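You operate a simulated robot arm through the tools that you are given. There is no shell and no other tool.

Carry out the task below with a simulated robot arm. There is one attempt and no reset: what you move stays moved.

TASK
Lock the 4 MM disc in its port, switch the flow pump on and set the float at 3.
Fine: the float's top edge at the mark; LOCK all the way; leave it running; leave the other discs alone.

The check looks at the end state, three seconds after you hand in, the way a careful person would. Anything else that was tipped, shoved, dropped, spilled or broken makes it a failure.

THE ROBOT
A 7-joint arm with a two-finger parallel gripper, fixed in place. Base frame: the origin is on the floor under the middle of its stand, x ahead of it, y to its left, z up. Lengths are in m, angles in rad, forces in N, time in s.
With the tool pointing down near the work surface it reaches from about 0.4 to 0.9 m from the base axis. Its first joint turns from -2.496 to 2.496 rad. Payload 3 kg.
The tool frame sits at the grasp point between the pads (the TCP): z along the fingers, y along the line on which they close. The tips reach 0.03 m beyond it. The gripper opens to 0.094 m. The fingers are 0.028 m wide and 0.01 m thick; the gripper's body (0.05 by 0.096 m) begins 0.055 m behind the TCP.
Orientation is that of the tool frame in the base frame, as [roll, pitch, yaw] about the fixed x, y, z axes, in that order (R = Rz(yaw) Ry(pitch) Rx(roll)). With the fingers straight down and closing along the base's y, the tool's x points along the base's -x, its y along +y and its z along -z.

THE INTERFACE
- The arm moves only by the tool step_arm. Its argument "commands" is a list of rows, each a list of 3 entries, a list of its own where there are three numbers: the turn, a rotation vector about the base's x, y, z in rad, then the shift along the base's x, y, z in m, then the finger opening in m, from 0 to 0.094. In form: [[[rx, ry, rz], [dx, dy, dz], claw], ...]. A call has 1 to 20 rows; each row shifts and turns the commanded pose from where the row before left it. A row lasts 0.2 s, in which the tool goes at most 0.05 m and 0.15 rad; a call with a longer step from one row to the next is refused whole, and so is a gripper value outside its range. Where a pose cannot be reached the arm comes as near as it can. A force on the tool above 70 N (or 10 N above the force at the start of the call, whichever is more), or a blocked arm, ends the call early, and 0.2 s more pass. The fingers move at their own pace (about 0.072 m/s each) and stop on an object; they squeeze with about 25 N. The grip force told is the motor's: it shows also when the fingers shut on nothing. Time passes only in rows, and 0.2 s behind the last, so rows that do not move let the fingers close. It gives the time, the measured TCP pose, the force on the tool (base axes), the opening and the grip force at its end, in the units of the frame above (readings bear some noise), with the torque about the TCP (base axes, N m) and any sound that the robot's microphone picked up, and new pictures: "views" is both (left out), scene, wrist or none.
- Cameras (640 x 400 px; columns grow to the right, rows downward): "scene" is fixed at [0.4007, 0.6493, 1.631]; the picture's right is [-0.67, -0.74, 0.00], its down [-0.55, 0.50, -0.66] and it looks along [0.49, -0.45, -0.75] (base axes); focal length 340 px, centre (320, 200). "wrist" rides on the gripper at [0.076, 0.014, -0.102] in the tool frame; the picture's right is [-0.18, 0.98, 0.00], its down [-0.75, -0.14, -0.64] and it looks along [-0.63, -0.12, 0.77] (tool axes); focal length 243 px, centre (320, 200). There is no depth. A picture from a camera that has moved, and an enlarged one, comes with that camera's place and axes in the base frame and with its lens.
- inspect(camera, box): a new picture of the part [left, top, right, bottom] of that camera's present view, enlarged. No time passes.
- job_done(): hands the job in; it is judged then, once.

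Places have to be worked out from the pictures, the camera data and where the tool is seen. Open the gripper and draw the arm clear of the work before you hand the job in, unless the task says otherwise.

The tools are called after ">>>" as name(argument=value, ...) on one line, values as JSON. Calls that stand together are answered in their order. step_arm: Moves the arm, as the interface text tells. Its arguments: {"type":"object","properties":{"commands":{"type":"array"},"views":{"type":"string","enum":["both","scene","wrist","none"]}},"required":["commands"]} The other tools are called the same way: inspect (camera, box) takes an enlarged picture of a part of a camera's view; job_done () hands the job in.

At the start:

```text
time_s: 0.0
position: [0.5789, 0.1598, 1.2547]
orientation: [3.14, 0.0, 3.141]
wrist_force: [0.7, -0.5, -0.7]
wrist_torque: [0.01, 0.0, 0.02]
grip_width: 0.0941
grasp_force: 0.0
```

scene: 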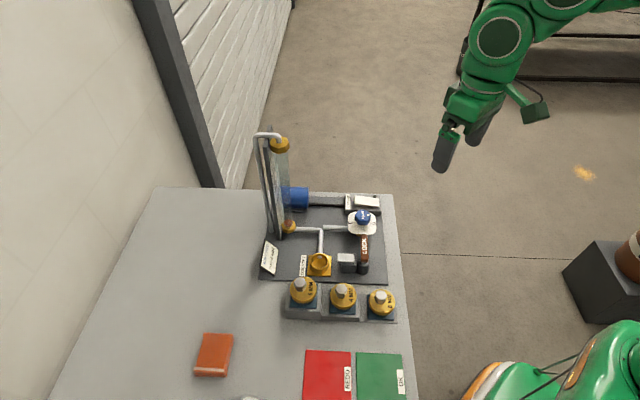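
wrist: 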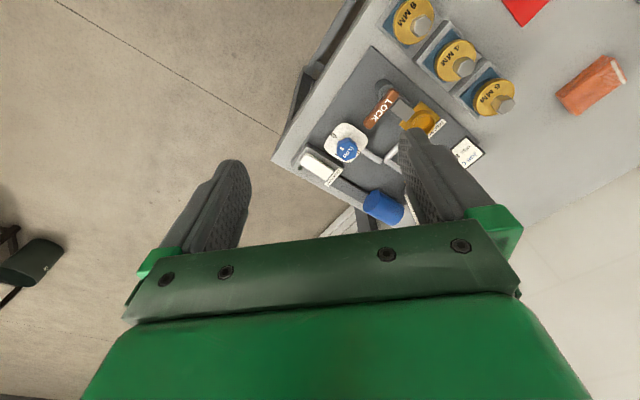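

I see a bench with a flow meter rig, three discs on stands, and a LOCK lever. I'll take enlarged pictures first to read the labels.

>>> inspect(camera="scene", box=[240, 120, 400, 220])

>>> inspect(camera="scene", box=[250, 220, 410, 330])

>>> inspect(camera="wrist", box=[270, 0, 530, 160])

>>> inspect(camera="wrist", box=[280, 80, 500, 230])

```text
4.00 times, centred on (320, 170) of scene
camera zoom: at [0.4007, 0.6493, 1.631], right [-0.67, -0.74, 0.0], down [-0.55, 0.5, -0.66], along [0.49, -0.45, -0.75], focal length 1362 px, centre (320, 320)
```

zoom: 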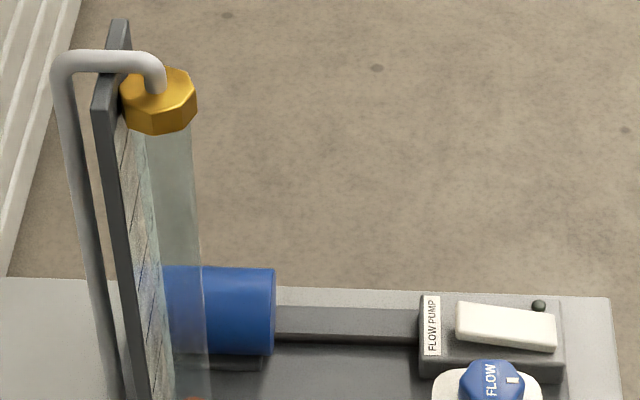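

```text
3.64 times, centred on (330, 275) of scene
camera zoom: at [0.4007, 0.6493, 1.631], right [-0.67, -0.74, 0.0], down [-0.55, 0.5, -0.66], along [0.49, -0.45, -0.75], focal length 1238 px, centre (284, -73)
```

zoom: 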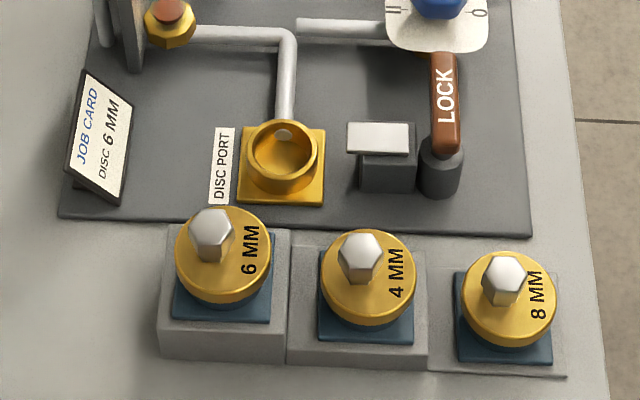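

```text
2.46 times, centred on (400, 80) of wrist
camera zoom: at [0.503, 0.174, 1.3577], right [0.18, 0.98, 0.0], down [0.75, -0.14, 0.64], along [0.63, -0.12, -0.77], focal length 597 px, centre (123, 495)
```

zoom: 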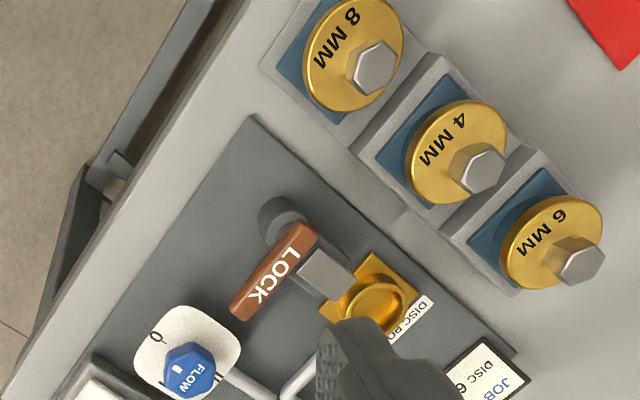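

```text
2.67 times, centred on (390, 155) of wrist
camera zoom: at [0.503, 0.174, 1.3577], right [0.18, 0.98, 0.0], down [0.75, -0.14, 0.64], along [0.63, -0.12, -0.77], focal length 647 px, centre (133, 320)
```

zoom: 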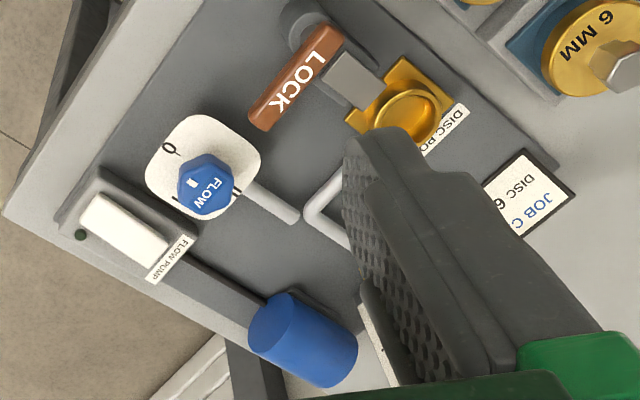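

The task calls for the 4 MM disc, so the job card saying 6 MM doesn't apply. The rig looks turned about 45°: I put the 4 MM bolt near (0.63, 0.38, 0.94), the port near (0.735, 0.343, 0.885), the knob near (0.743, 0.183, 0.925) and the tube near (0.867, 0.337). I'll turn the tool 45° so the wrist camera faces the scale board and gives a clearer look.

>>> step_arm(commands=[[[0, 0, 0.131], [-0.01, -0.01, 0], 0.094], [[0, 0, 0.131], [-0.01, -0.01, 0], 0.094], [[0, 0, 0.131], [-0.01, -0.01, 0], 0.094], [[0, 0, 0.131], [-0.01, -0.01, 0], 0.094], [[0, 0, 0.131], [-0.01, -0.01, 0], 0.094], [[0, 0, 0.131], [-0.01, -0.01, 0], 0.094], [[0, 0, 0], [0, 0, 0], 0.094]], views="both")

```text
time_s: 1.6
position: [0.5184, 0.0995, 1.2551]
orientation: [3.141, 0.001, -2.356]
wrist_force: [0.4, 0.2, -0.5]
wrist_torque: [0.01, 0.0, -0.02]
grip_width: 0.094
grasp_force: 0.0
camera wrist: at [0.4543, 0.0558, 1.3581], right [-0.57, 0.82, 0.0], down [0.63, 0.43, 0.64], along [0.53, 0.36, -0.77], focal length 243 px, centre (320, 200)
```

scene: 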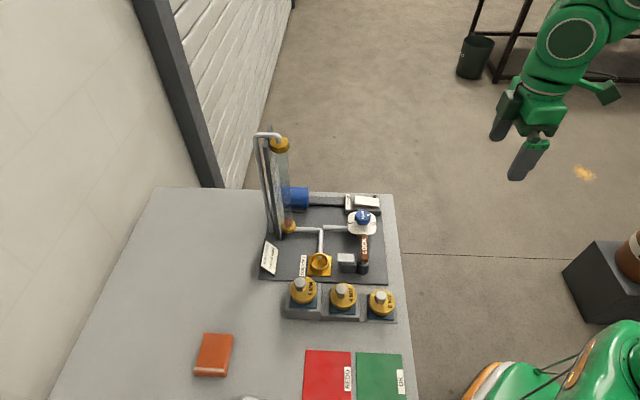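
wrist: 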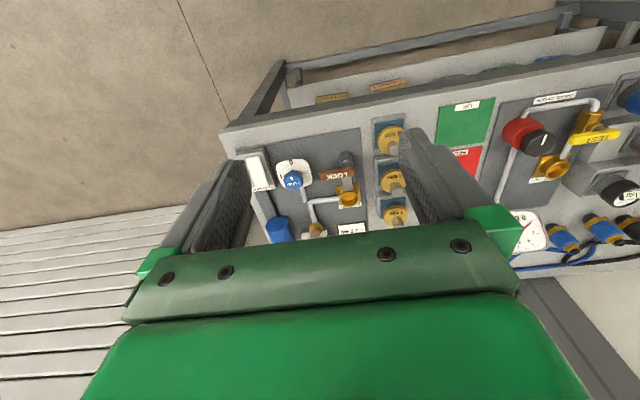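

The wrist camera sees the rig with the gripper body hiding the tall tube. I'll zoom in on both cameras' current views of the rig and the tube.

>>> inspect(camera="scene", box=[244, 130, 308, 190])

>>> inspect(camera="scene", box=[250, 180, 314, 240])

>>> inspect(camera="wrist", box=[230, 110, 430, 240])

>>> inspect(camera="scene", box=[330, 180, 394, 280])

```text
6.67 times, centred on (276, 160) of scene
camera zoom: at [0.4007, 0.6493, 1.631], right [-0.67, -0.74, 0.0], down [-0.55, 0.5, -0.66], along [0.49, -0.45, -0.75], focal length 2269 px, centre (613, 467)
```

zoom: 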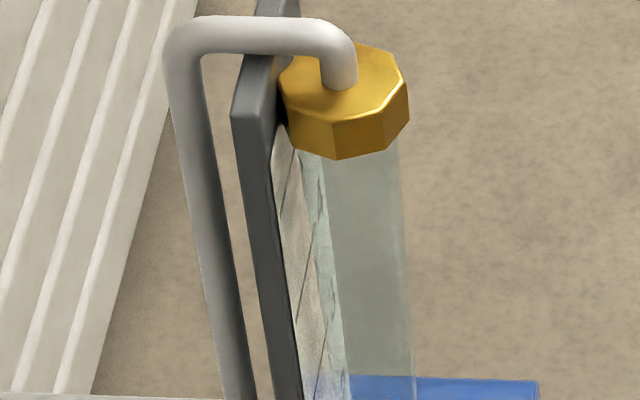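

```text
6.67 times, centred on (282, 210) of scene
camera zoom: at [0.4007, 0.6493, 1.631], right [-0.67, -0.74, 0.0], down [-0.55, 0.5, -0.66], along [0.49, -0.45, -0.75], focal length 2269 px, centre (573, 133)
```

zoom: 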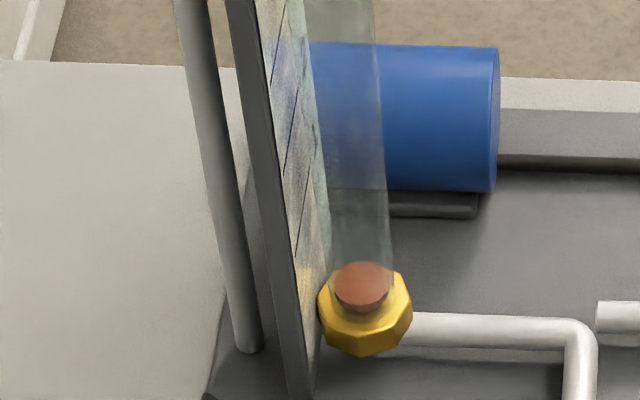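

```text
3.08 times, centred on (330, 175) of wrist
camera zoom: at [0.4543, 0.0558, 1.3581], right [-0.57, 0.82, 0.0], down [0.63, 0.43, 0.64], along [0.53, 0.36, -0.77], focal length 746 px, centre (289, 277)
```

zoom: 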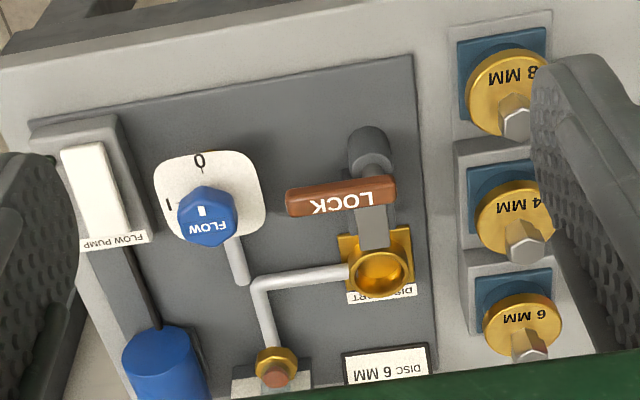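

```text
4.00 times, centred on (362, 230) of scene
camera zoom: at [0.4007, 0.6493, 1.631], right [-0.67, -0.74, 0.0], down [-0.55, 0.5, -0.66], along [0.49, -0.45, -0.75], focal length 1362 px, centre (152, 80)
```

zoom: 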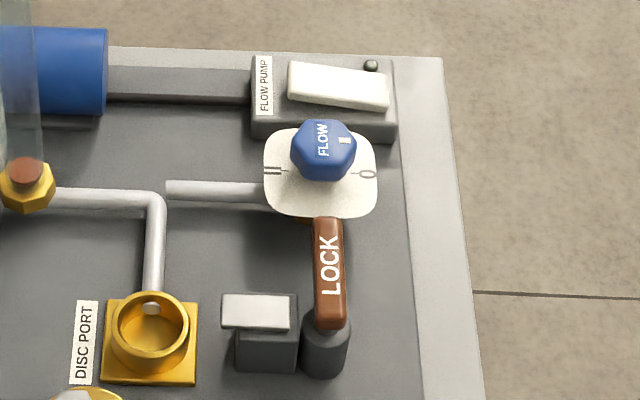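

The lever sits on a vertical post and points away from the discs, and the knob's white pointer is at 0. With the tool at yaw -2.356 the fingers close across the disc row, which keeps them clear of the neighbouring discs. I'll move to above the 4 MM disc at about z 1.08 and look again.

>>> step_arm(commands=[[[0, 0, 0], [0.0135, 0.0343, -0.022], 0.094], [[0, 0, 0], [0.0135, 0.0343, -0.022], 0.094], [[0, 0, 0], [0.0135, 0.0343, -0.022], 0.094], [[0, 0, 0], [0.0135, 0.0343, -0.022], 0.094], [[0, 0, 0], [0.0135, 0.0343, -0.022], 0.094], [[0, 0, 0], [0.0135, 0.0343, -0.022], 0.094], [[0, 0, 0], [0.0135, 0.0343, -0.022], 0.094], [[0, 0, 0], [0.0135, 0.0343, -0.022], 0.094], [[0, 0, 0], [0, 0, 0], 0.094]], views="both")

```text
time_s: 3.6
position: [0.6241, 0.3765, 1.0793]
orientation: [3.141, -0.001, -2.354]
wrist_force: [-0.2, 1.1, -0.4]
wrist_torque: [0.0, 0.03, 0.0]
grip_width: 0.0941
grasp_force: 0.1
camera wrist: at [0.5608, 0.332, 1.1819], right [-0.57, 0.82, 0.0], down [0.63, 0.43, 0.64], along [0.53, 0.36, -0.77], focal length 243 px, centre (320, 200)
```

scene: 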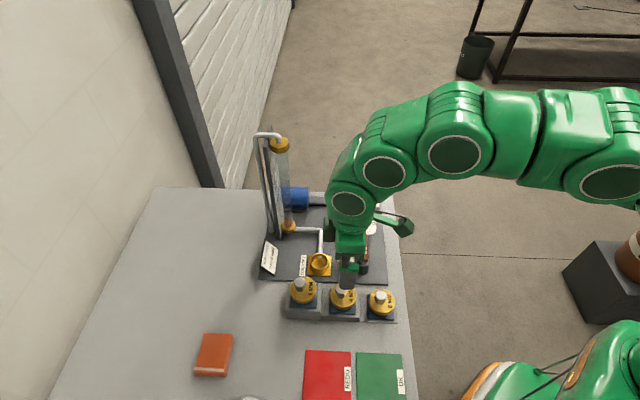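
wrist: 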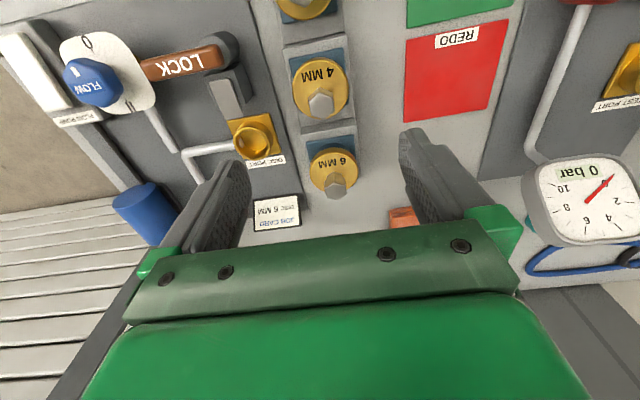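

The 4 MM bolt appears centred on the image column, so I put it at about (0.626, 0.377), top near z 0.94, almost right below the TCP. I'll zoom in to check the hex orientation and the rest of the rig.

>>> inspect(camera="wrist", box=[260, 40, 380, 115])

>>> inspect(camera="wrist", box=[40, 0, 300, 170])

>>> inspect(camera="wrist", box=[170, 20, 290, 100])

>>> inspect(camera="scene", box=[290, 250, 390, 330])

```text
5.33 times, centred on (320, 78) of wrist
camera zoom: at [0.5608, 0.332, 1.1819], right [-0.57, 0.82, 0.0], down [0.63, 0.43, 0.64], along [0.53, 0.36, -0.77], focal length 1294 px, centre (320, 853)
```

zoom: 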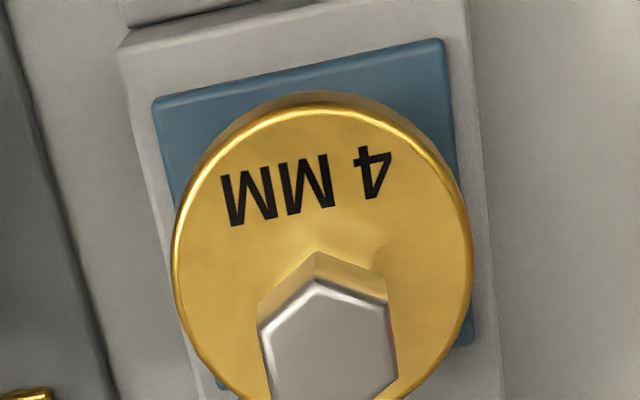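

```text
2.35 times, centred on (170, 85) of wrist
camera zoom: at [0.5608, 0.332, 1.1819], right [-0.57, 0.82, 0.0], down [0.63, 0.43, 0.64], along [0.53, 0.36, -0.77], focal length 571 px, centre (673, 471)
```

zoom: 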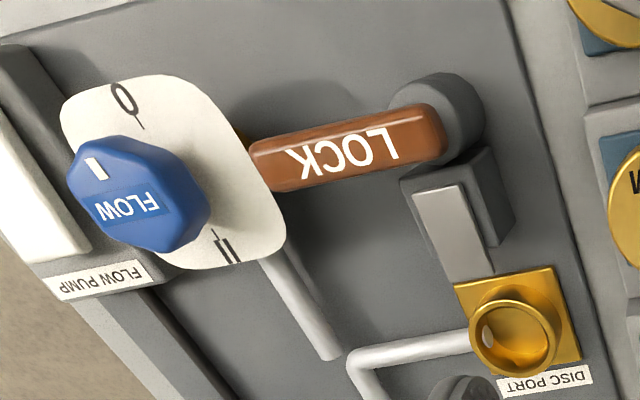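

```text
5.00 times, centred on (230, 60) of wrist
camera zoom: at [0.5608, 0.332, 1.1819], right [-0.57, 0.82, 0.0], down [0.63, 0.43, 0.64], along [0.53, 0.36, -0.77], focal length 1213 px, centre (770, 900)
```

zoom: 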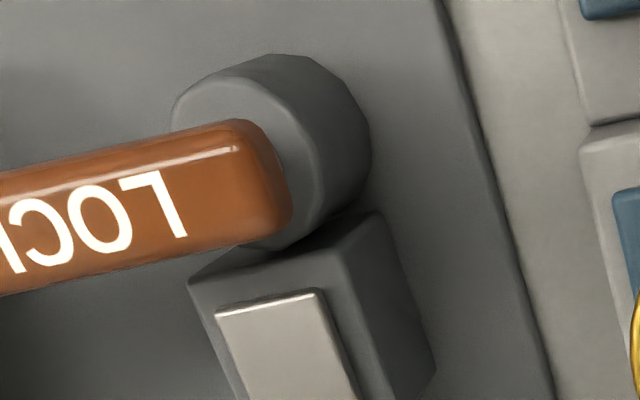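

```text
5.00 times, centred on (340, 290) of scene
camera zoom: at [0.4007, 0.6493, 1.631], right [-0.67, -0.74, 0.0], down [-0.55, 0.5, -0.66], along [0.49, -0.45, -0.75], focal length 1702 px, centre (220, -250)
```

zoom: 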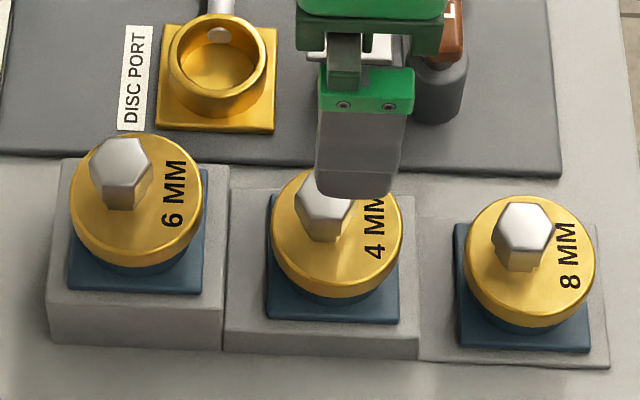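

The hex flats line up with the finger closing direction. The bolt is about 23 mm across and 20 mm tall, on a flange about 55 mm wide. I'll narrow the opening to 0.05 so the fingers stay above the flange, then descend to about z 0.985 and check alignment.

>>> step_arm(commands=[[[0, 0, 0], [0, 0, 0], 0.05], [[0, 0, 0], [0, 0, -0.02], 0.05], [[0, 0, 0], [0, 0, -0.025], 0.05], [[0, 0, 0], [0, 0, -0.025], 0.05], [[0, 0, 0], [0, 0, -0.02], 0.05], [[0, 0, 0], [0, 0, 0], 0.05]], views="both")

>>> inspect(camera="wrist", box=[220, 80, 420, 240])

>>> inspect(camera="scene", box=[290, 250, 390, 330])

```text
time_s: 5.0
position: [0.6247, 0.3738, 0.9889]
orientation: [3.141, 0.001, -2.354]
wrist_force: [-0.3, 0.9, -0.2]
wrist_torque: [-0.01, 0.0, -0.01]
grip_width: 0.0497
grasp_force: 0.0
camera wrist: at [0.5611, 0.3295, 1.092], right [-0.57, 0.82, 0.0], down [0.63, 0.43, 0.64], along [0.53, 0.36, -0.77], focal length 243 px, centre (320, 200)
```

scene: 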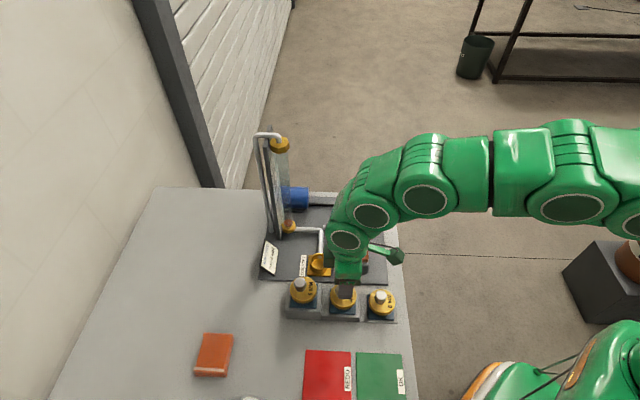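
wrist: 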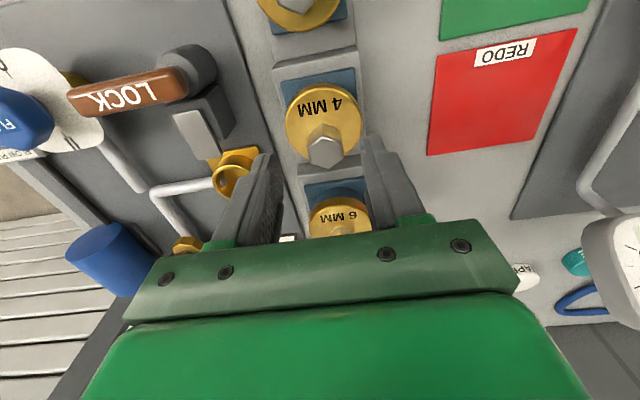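

```text
2.50 times, centred on (320, 160) of wrist
camera zoom: at [0.5611, 0.3295, 1.092], right [-0.57, 0.82, 0.0], down [0.63, 0.43, 0.64], along [0.53, 0.36, -0.77], focal length 606 px, centre (320, 300)
```

zoom: 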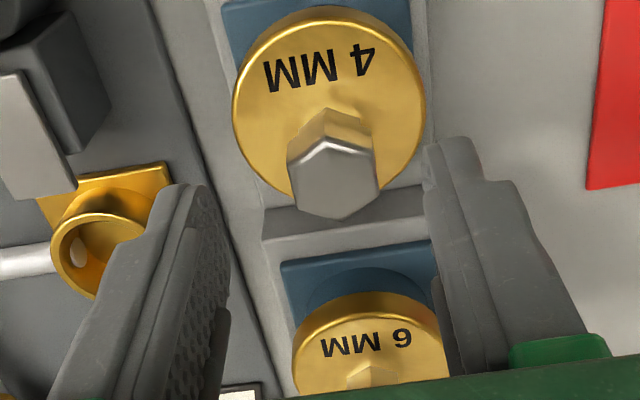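

```text
5.00 times, centred on (340, 290) of scene
camera zoom: at [0.4007, 0.6493, 1.631], right [-0.67, -0.74, 0.0], down [-0.55, 0.5, -0.66], along [0.49, -0.45, -0.75], focal length 1702 px, centre (220, -250)
```

zoom: 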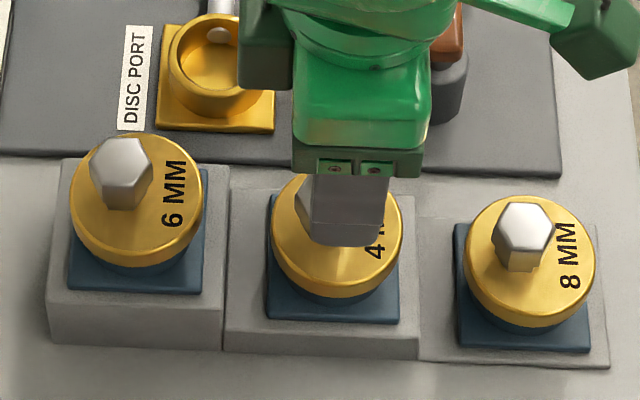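

The bolt sits about 4 mm further along +y than the TCP. I'll correct that and lower slowly towards the flange, watching the force reading.

>>> step_arm(commands=[[[0, 0, 0], [0.001, 0.0042, 0], 0.05], [[0, 0, 0], [0, 0, -0.012], 0.045], [[0, 0, 0], [0, 0, -0.012], 0.045], [[0, 0, 0], [0, 0, -0.003], 0.045], [[0, 0, 0], [0, 0, 0], 0.045]], views="both")

>>> inspect(camera="wrist", box=[220, 80, 420, 240])

>>> inspect(camera="scene", box=[310, 260, 380, 320])

```text
time_s: 6.2
position: [0.6294, 0.3765, 0.9616]
orientation: [-3.141, 0.0, -2.355]
wrist_force: [-0.2, 0.6, 0.8]
wrist_torque: [0.0, -0.04, 0.01]
grip_width: 0.0449
grasp_force: 0.2
camera wrist: at [0.5645, 0.3335, 1.0648], right [-0.57, 0.82, 0.0], down [0.63, 0.43, 0.64], along [0.53, 0.36, -0.77], focal length 243 px, centre (320, 200)
```

scene: 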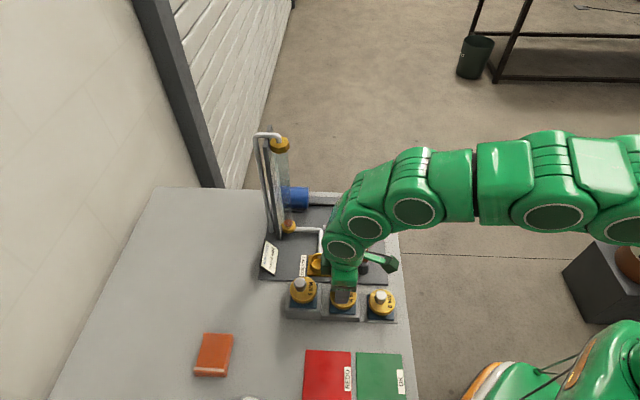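
wrist: 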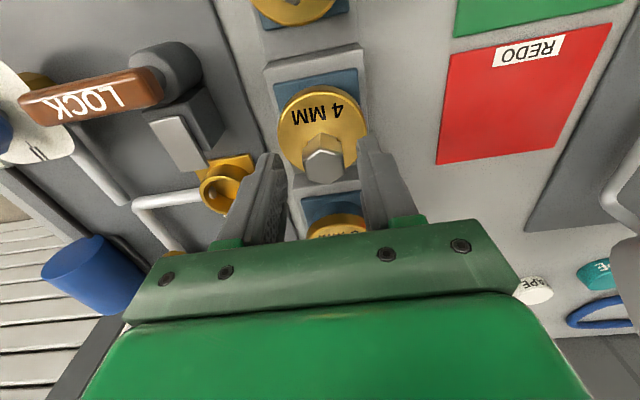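

```text
2.50 times, centred on (320, 160) of wrist
camera zoom: at [0.5645, 0.3335, 1.0648], right [-0.57, 0.82, 0.0], down [0.63, 0.43, 0.64], along [0.53, 0.36, -0.77], focal length 606 px, centre (320, 300)
```

zoom: 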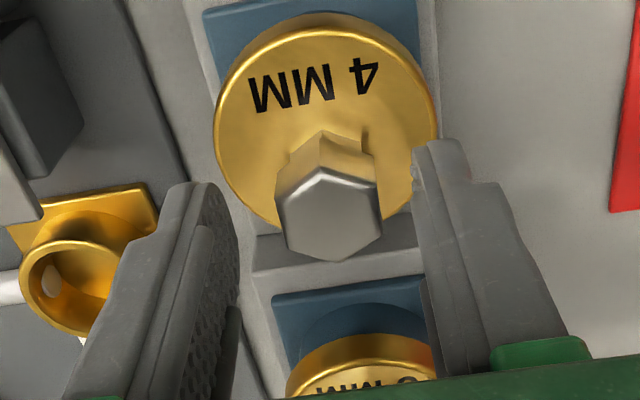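

```text
6.67 times, centred on (345, 290) of scene
camera zoom: at [0.4007, 0.6493, 1.631], right [-0.67, -0.74, 0.0], down [-0.55, 0.5, -0.66], along [0.49, -0.45, -0.75], focal length 2269 px, centre (153, -400)
```

zoom: 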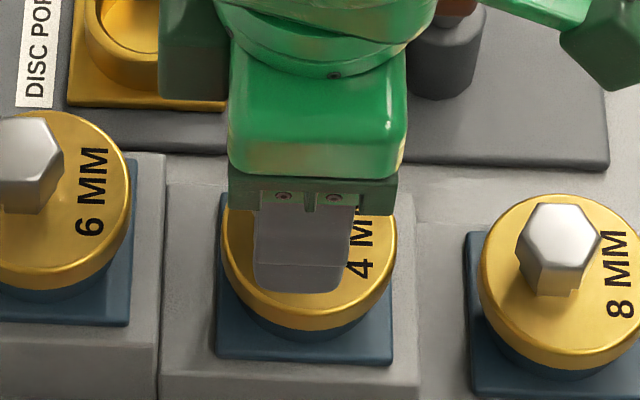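

The TCP is aligned within 2–3 mm and nothing has been touched. I'll lower 6 mm more and check the force before closing.

>>> step_arm(commands=[[[0, 0, 0], [-0.001, 0.001, -0.003], 0.045], [[0, 0, 0], [0, 0, -0.003], 0.045], [[0, 0, 0], [0, 0, 0], 0.045]], views="wrist")

>>> inspect(camera="wrist", box=[240, 80, 400, 220])

```text
time_s: 7.0
position: [0.6268, 0.3792, 0.9552]
orientation: [-3.141, 0.0, -2.354]
wrist_force: [-0.8, -0.2, 0.5]
wrist_torque: [0.01, -0.03, 0.0]
grip_width: 0.0447
grasp_force: 0.0
camera wrist: at [0.5636, 0.3348, 1.0587], right [-0.57, 0.82, 0.0], down [0.63, 0.43, 0.64], along [0.53, 0.36, -0.77], focal length 243 px, centre (320, 200)
```

wrist: 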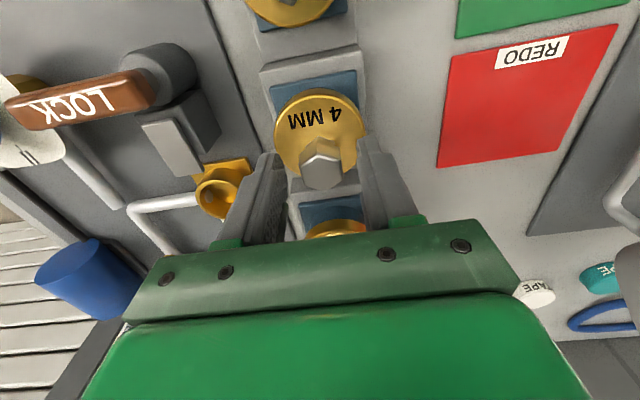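

```text
2.86 times, centred on (320, 150) of wrist
camera zoom: at [0.5636, 0.3348, 1.0587], right [-0.57, 0.82, 0.0], down [0.63, 0.43, 0.64], along [0.53, 0.36, -0.77], focal length 693 px, centre (320, 343)
```

zoom: 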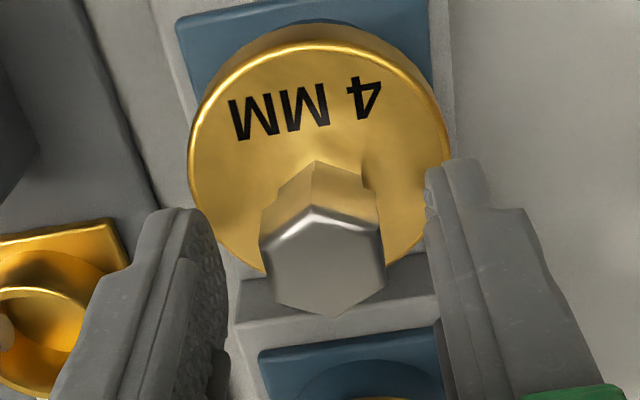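

The bolt is centred between the fingers. Closing on it now.

>>> step_arm(commands=[[[0, 0, 0], [0, 0, 0], 0.015], [[0, 0, 0], [0, 0, 0], 0.015], [[0, 0, 0], [0, 0, 0], 0.015]], views="both")

>>> inspect(camera="wrist", box=[240, 80, 400, 220])

```text
time_s: 7.8
position: [0.6277, 0.3788, 0.9548]
orientation: [3.141, 0.0, -2.355]
wrist_force: [-0.4, 1.6, 0.5]
wrist_torque: [-0.02, 0.02, -0.02]
grip_width: 0.0249
grasp_force: 24.9
camera wrist: at [0.5637, 0.3349, 1.0588], right [-0.57, 0.82, 0.0], down [0.63, 0.43, 0.64], along [0.53, 0.36, -0.77], focal length 243 px, centre (320, 200)
```

scene: 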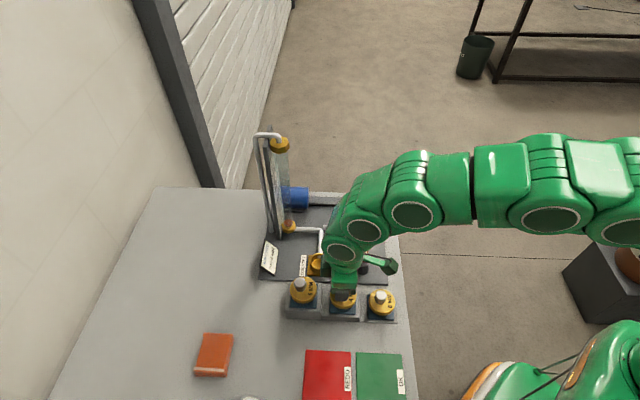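
wrist: 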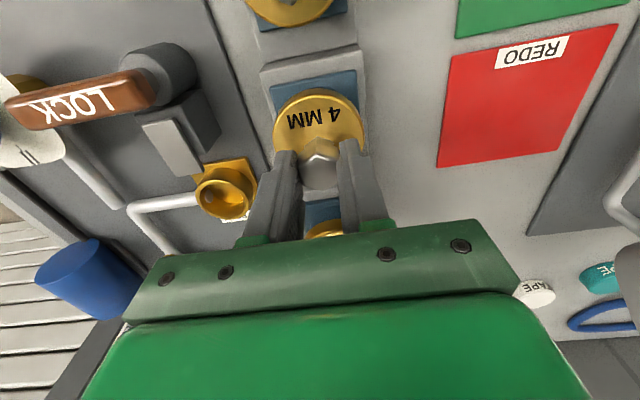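

```text
2.86 times, centred on (320, 150) of wrist
camera zoom: at [0.5637, 0.3349, 1.0588], right [-0.57, 0.82, 0.0], down [0.63, 0.43, 0.64], along [0.53, 0.36, -0.77], focal length 693 px, centre (320, 343)
```

zoom: 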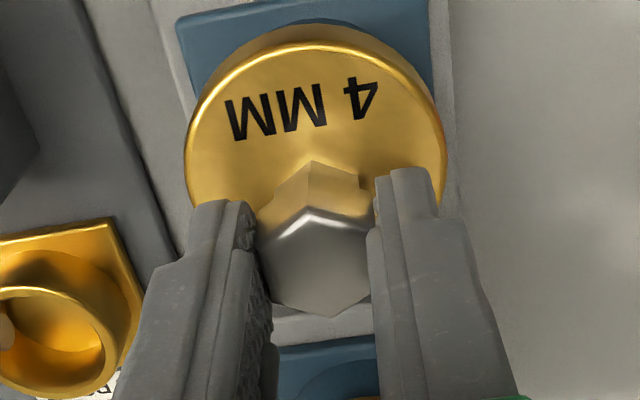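

The fingers hold the hex at 24.9 mm with 25 N. I'll lift straight up to clear the stand.

>>> step_arm(commands=[[[0, 0, 0], [0, 0, 0.01], 0.015], [[0, 0, 0], [0, 0, 0.015], 0.015], [[0, 0, 0], [0, 0, 0.02], 0.015], [[0, 0, 0], [0, 0, 0.025], 0.015], [[0, 0, 0], [0, 0, 0.02], 0.015], [[0, 0, 0], [0, 0, 0], 0.015]], views="both")

>>> inspect(camera="scene", box=[290, 220, 400, 320])

>>> inspect(camera="wrist", box=[100, 0, 420, 220])

```text
time_s: 9.2
position: [0.6281, 0.3797, 1.0448]
orientation: [3.141, 0.0, -2.356]
wrist_force: [-0.5, 0.1, -0.9]
wrist_torque: [0.02, 0.01, 0.03]
grip_width: 0.025
grasp_force: 25.4
camera wrist: at [0.5639, 0.3355, 1.1484], right [-0.57, 0.82, 0.0], down [0.63, 0.43, 0.64], along [0.53, 0.36, -0.77], focal length 243 px, centre (320, 200)
```

scene: 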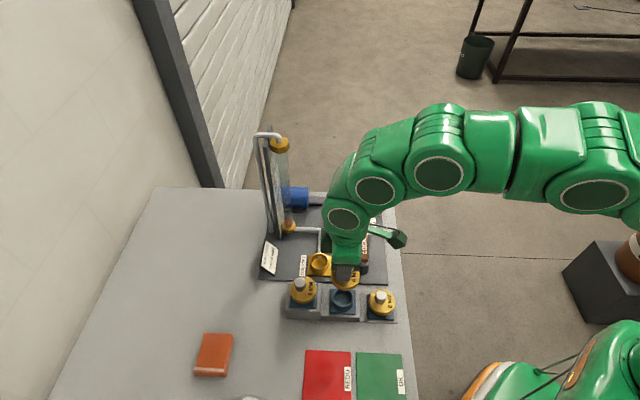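
wrist: 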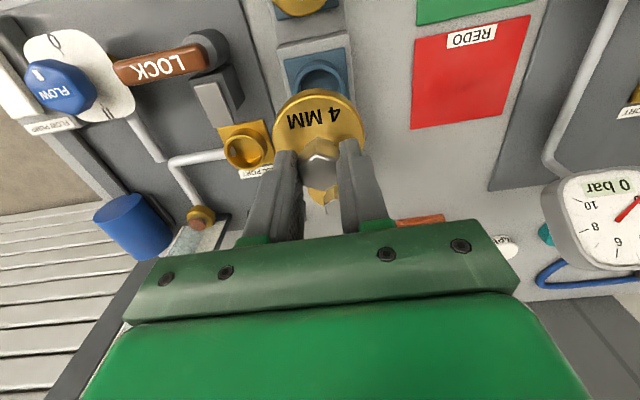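

```text
4.00 times, centred on (345, 270) of scene
camera zoom: at [0.4007, 0.6493, 1.631], right [-0.67, -0.74, 0.0], down [-0.55, 0.5, -0.66], along [0.49, -0.45, -0.75], focal length 1362 px, centre (220, -80)
```

zoom: 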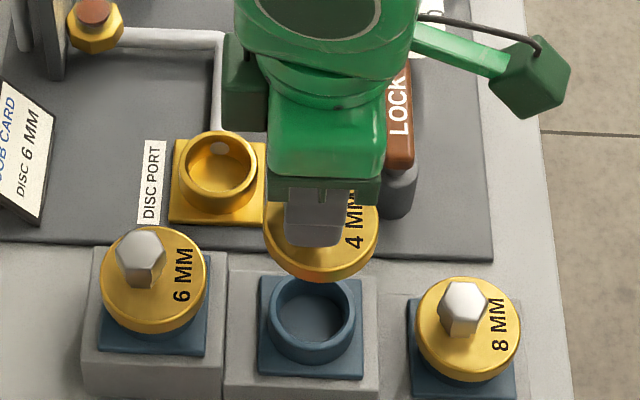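

```text
1.82 times, centred on (260, 110) of wrist
camera zoom: at [0.5639, 0.3355, 1.1484], right [-0.57, 0.82, 0.0], down [0.63, 0.43, 0.64], along [0.53, 0.36, -0.77], focal length 441 px, centre (429, 364)
```

zoom: 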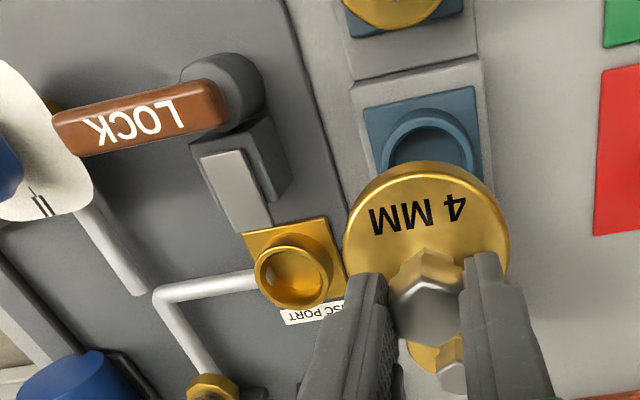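

The 4 MM disc is lifted clear and its empty blue seat has the same kind of ring as the port. I'll zoom in on the port ring in both cameras to fix its place precisely.

>>> inspect(camera="scene", box=[300, 245, 340, 285])

>>> inspect(camera="scene", box=[322, 280, 362, 320])

>>> inspect(camera="wrist", box=[210, 105, 290, 185])

>>> inspect(camera="wrist", box=[280, 40, 380, 140])

```text
10.00 times, centred on (320, 265) of scene
camera zoom: at [0.4007, 0.6493, 1.631], right [-0.67, -0.74, 0.0], down [-0.55, 0.5, -0.66], along [0.49, -0.45, -0.75], focal length 3404 px, centre (320, -450)
```

zoom: 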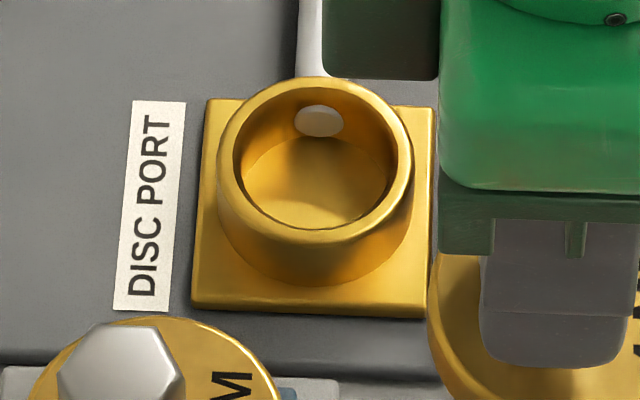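

```text
10.00 times, centred on (342, 300) of scene
camera zoom: at [0.4007, 0.6493, 1.631], right [-0.67, -0.74, 0.0], down [-0.55, 0.5, -0.66], along [0.49, -0.45, -0.75], focal length 3404 px, centre (100, -800)
```

zoom: 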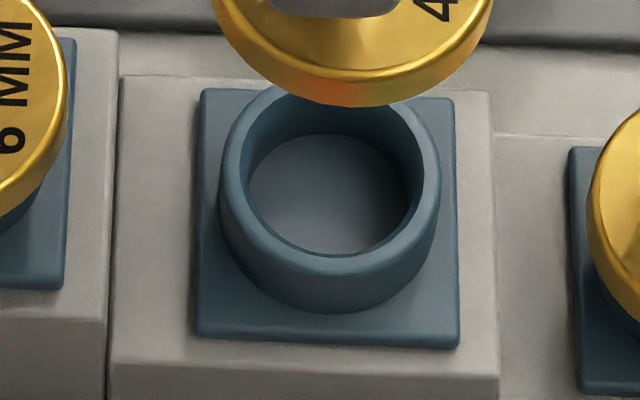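

```text
5.00 times, centred on (250, 145) of wrist
camera zoom: at [0.5639, 0.3355, 1.1484], right [-0.57, 0.82, 0.0], down [0.63, 0.43, 0.64], along [0.53, 0.36, -0.77], focal length 1213 px, centre (670, 475)
```

zoom: 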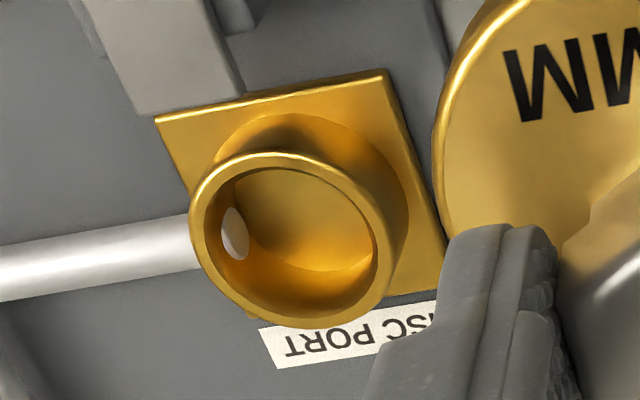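

```text
4.00 times, centred on (330, 90) of wrist
camera zoom: at [0.5639, 0.3355, 1.1484], right [-0.57, 0.82, 0.0], down [0.63, 0.43, 0.64], along [0.53, 0.36, -0.77], focal length 970 px, centre (280, 640)
```

zoom: 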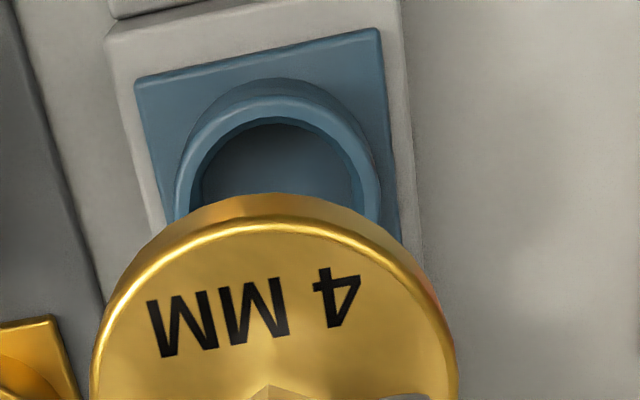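

I triangulate the port ring at about (0.7415, 0.3413), top z 0.877, and the blue seat ring was at about z 0.904, so the seated TCP height at the port should be about 0.928. I'll hover over the port about 0.09 m above that seat, the same height I have now above the blue seat, and compare where the ring shows in the wrist picture.

>>> step_arm(commands=[[[0, 0, 0], [0.0287, -0.0094, 0], 0.015], [[0, 0, 0], [0.0287, -0.0094, 0], 0.015], [[0, 0, 0], [0.0287, -0.0094, -0.01], 0.015], [[0, 0, 0], [0.0285, -0.0093, -0.017], 0.015], [[0, 0, 0], [0, 0, 0], 0.015], [[0, 0, 0], [0, 0, 0], 0.015]], views="both")

>>> inspect(camera="wrist", box=[280, 40, 380, 140])

>>> inspect(camera="scene", box=[290, 220, 370, 290])

```text
time_s: 10.6
position: [0.7407, 0.3432, 1.0201]
orientation: [-3.141, 0.0, -2.355]
wrist_force: [0.1, 0.1, -1.7]
wrist_torque: [0.02, 0.02, 0.01]
grip_width: 0.025
grasp_force: 25.7
camera wrist: at [0.6776, 0.299, 1.1229], right [-0.57, 0.82, 0.0], down [0.63, 0.43, 0.64], along [0.53, 0.36, -0.77], focal length 243 px, centre (320, 200)
```

scene: 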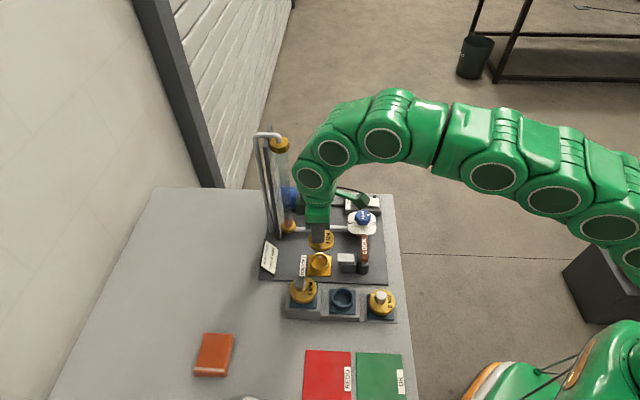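
wrist: 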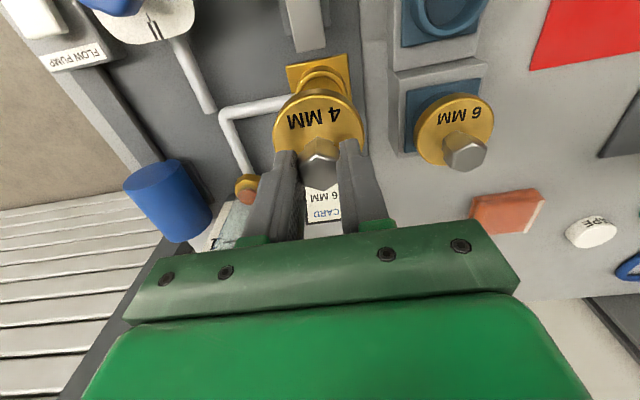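

```text
4.00 times, centred on (330, 90) of wrist
camera zoom: at [0.6776, 0.299, 1.1229], right [-0.57, 0.82, 0.0], down [0.63, 0.43, 0.64], along [0.53, 0.36, -0.77], focal length 970 px, centre (280, 640)
```

zoom: 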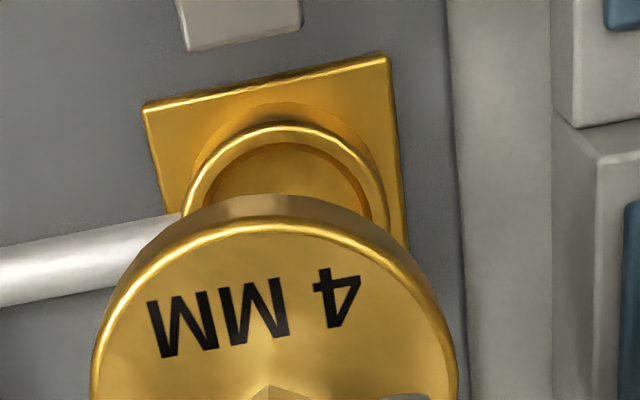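

```text
5.71 times, centred on (330, 255) of scene
camera zoom: at [0.4007, 0.6493, 1.631], right [-0.67, -0.74, 0.0], down [-0.55, 0.5, -0.66], along [0.49, -0.45, -0.75], focal length 1945 px, centre (263, -114)
```

zoom: 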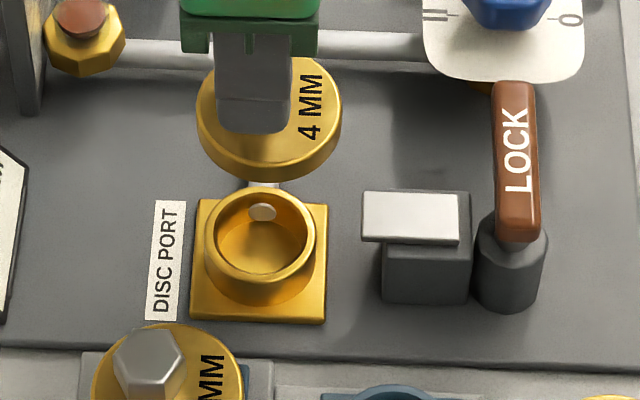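

The base plates match in size, so the height is right, but compared with the blue reference the port ring lies slightly ahead of the disc. I'll measure the disc and port centres at high zoom in the scene view.

>>> inspect(camera="scene", box=[300, 225, 340, 250])

>>> inspect(camera="scene", box=[300, 250, 340, 275])

>>> inspect(camera="wrist", box=[280, 50, 360, 100])

```text
16.00 times, centred on (320, 238) of scene
camera zoom: at [0.4007, 0.6493, 1.631], right [-0.67, -0.74, 0.0], down [-0.55, 0.5, -0.66], along [0.49, -0.45, -0.75], focal length 5446 px, centre (320, -400)
```

zoom: 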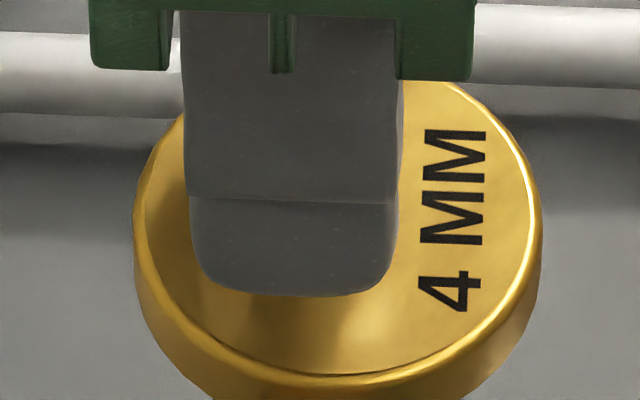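

```text
16.00 times, centred on (320, 262) of scene
camera zoom: at [0.4007, 0.6493, 1.631], right [-0.67, -0.74, 0.0], down [-0.55, 0.5, -0.66], along [0.49, -0.45, -0.75], focal length 5446 px, centre (320, -800)
```

zoom: 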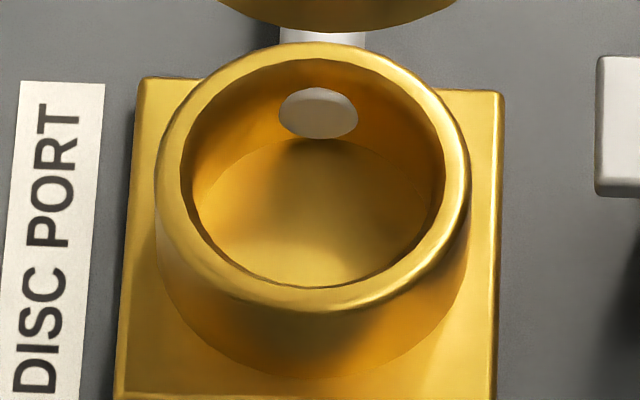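

```text
8.00 times, centred on (320, 75) of wrist
camera zoom: at [0.6776, 0.299, 1.1229], right [-0.57, 0.82, 0.0], down [0.63, 0.43, 0.64], along [0.53, 0.36, -0.77], focal length 1941 px, centre (320, 1200)
```

zoom: 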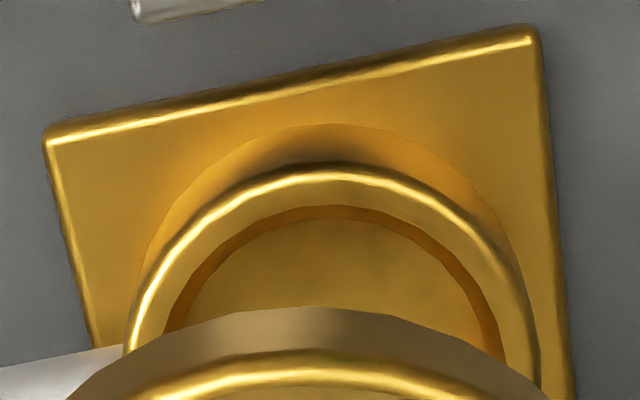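

From the scene view the disc is about 3.8 mm too far along scene-right, and the wrist view shows about 2 mm sideways. I'll shift by (0.0018, 0.0038), lower 3 cm and re-measure.

>>> step_arm(commands=[[[0, 0, 0], [0.0018, 0.0038, 0], 0.015], [[0, 0, 0], [0, 0, -0.01], 0.015], [[0, 0, 0], [0, 0, -0.01], 0.015], [[0, 0, 0], [0, 0, -0.01], 0.015], [[0, 0, 0], [0, 0, 0], 0.015], [[0, 0, 0], [0, 0, 0], 0.015]], views="both")

>>> inspect(camera="scene", box=[300, 235, 340, 260])

>>> inspect(camera="scene", box=[300, 252, 340, 277])

>>> inspect(camera="wrist", box=[270, 50, 370, 150])

```text
time_s: 12.0
position: [0.7427, 0.3445, 0.9895]
orientation: [-3.141, 0.001, -2.353]
wrist_force: [-0.1, 0.3, -1.7]
wrist_torque: [-0.02, -0.02, -0.01]
grip_width: 0.0249
grasp_force: 25.0
camera wrist: at [0.6788, 0.3014, 1.0927], right [-0.57, 0.82, 0.0], down [0.63, 0.43, 0.64], along [0.53, 0.36, -0.77], focal length 243 px, centre (320, 200)
```

scene: 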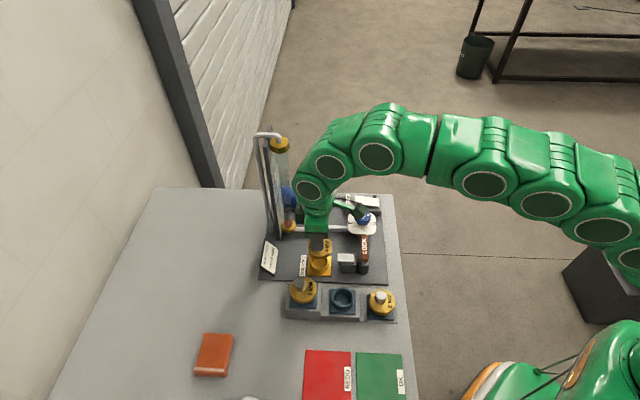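
wrist: 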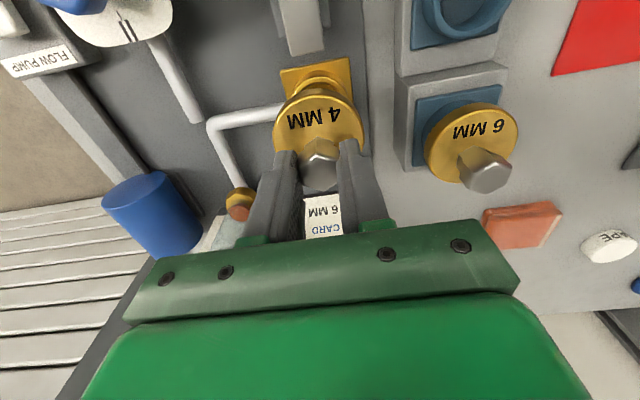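

```text
16.00 times, centred on (320, 248) of scene
camera zoom: at [0.4007, 0.6493, 1.631], right [-0.67, -0.74, 0.0], down [-0.55, 0.5, -0.66], along [0.49, -0.45, -0.75], focal length 5446 px, centre (320, -560)
```

zoom: 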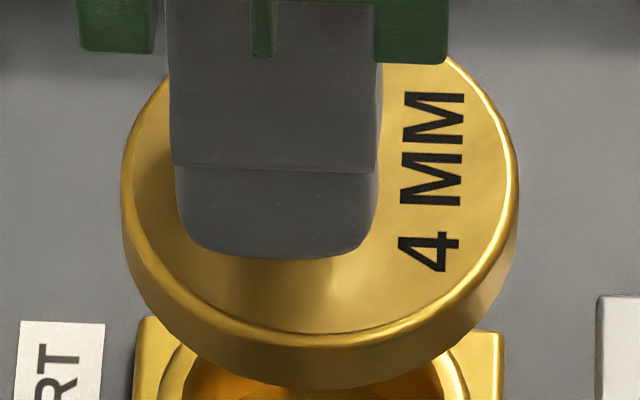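

```text
16.00 times, centred on (320, 264) of scene
camera zoom: at [0.4007, 0.6493, 1.631], right [-0.67, -0.74, 0.0], down [-0.55, 0.5, -0.66], along [0.49, -0.45, -0.75], focal length 5446 px, centre (320, -832)
```

zoom: 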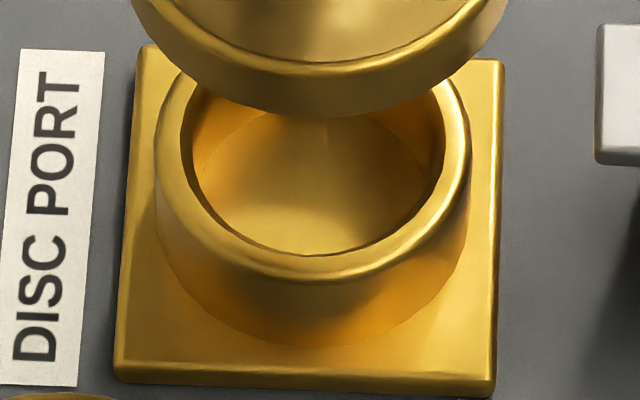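

```text
4.00 times, centred on (320, 100) of wrist
camera zoom: at [0.6788, 0.3014, 1.0927], right [-0.57, 0.82, 0.0], down [0.63, 0.43, 0.64], along [0.53, 0.36, -0.77], focal length 970 px, centre (320, 600)
```

zoom: 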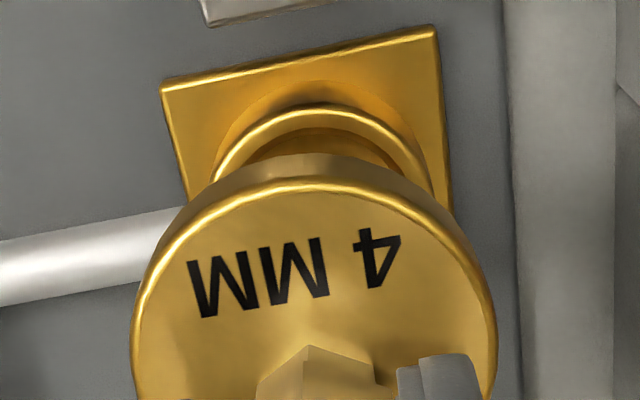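

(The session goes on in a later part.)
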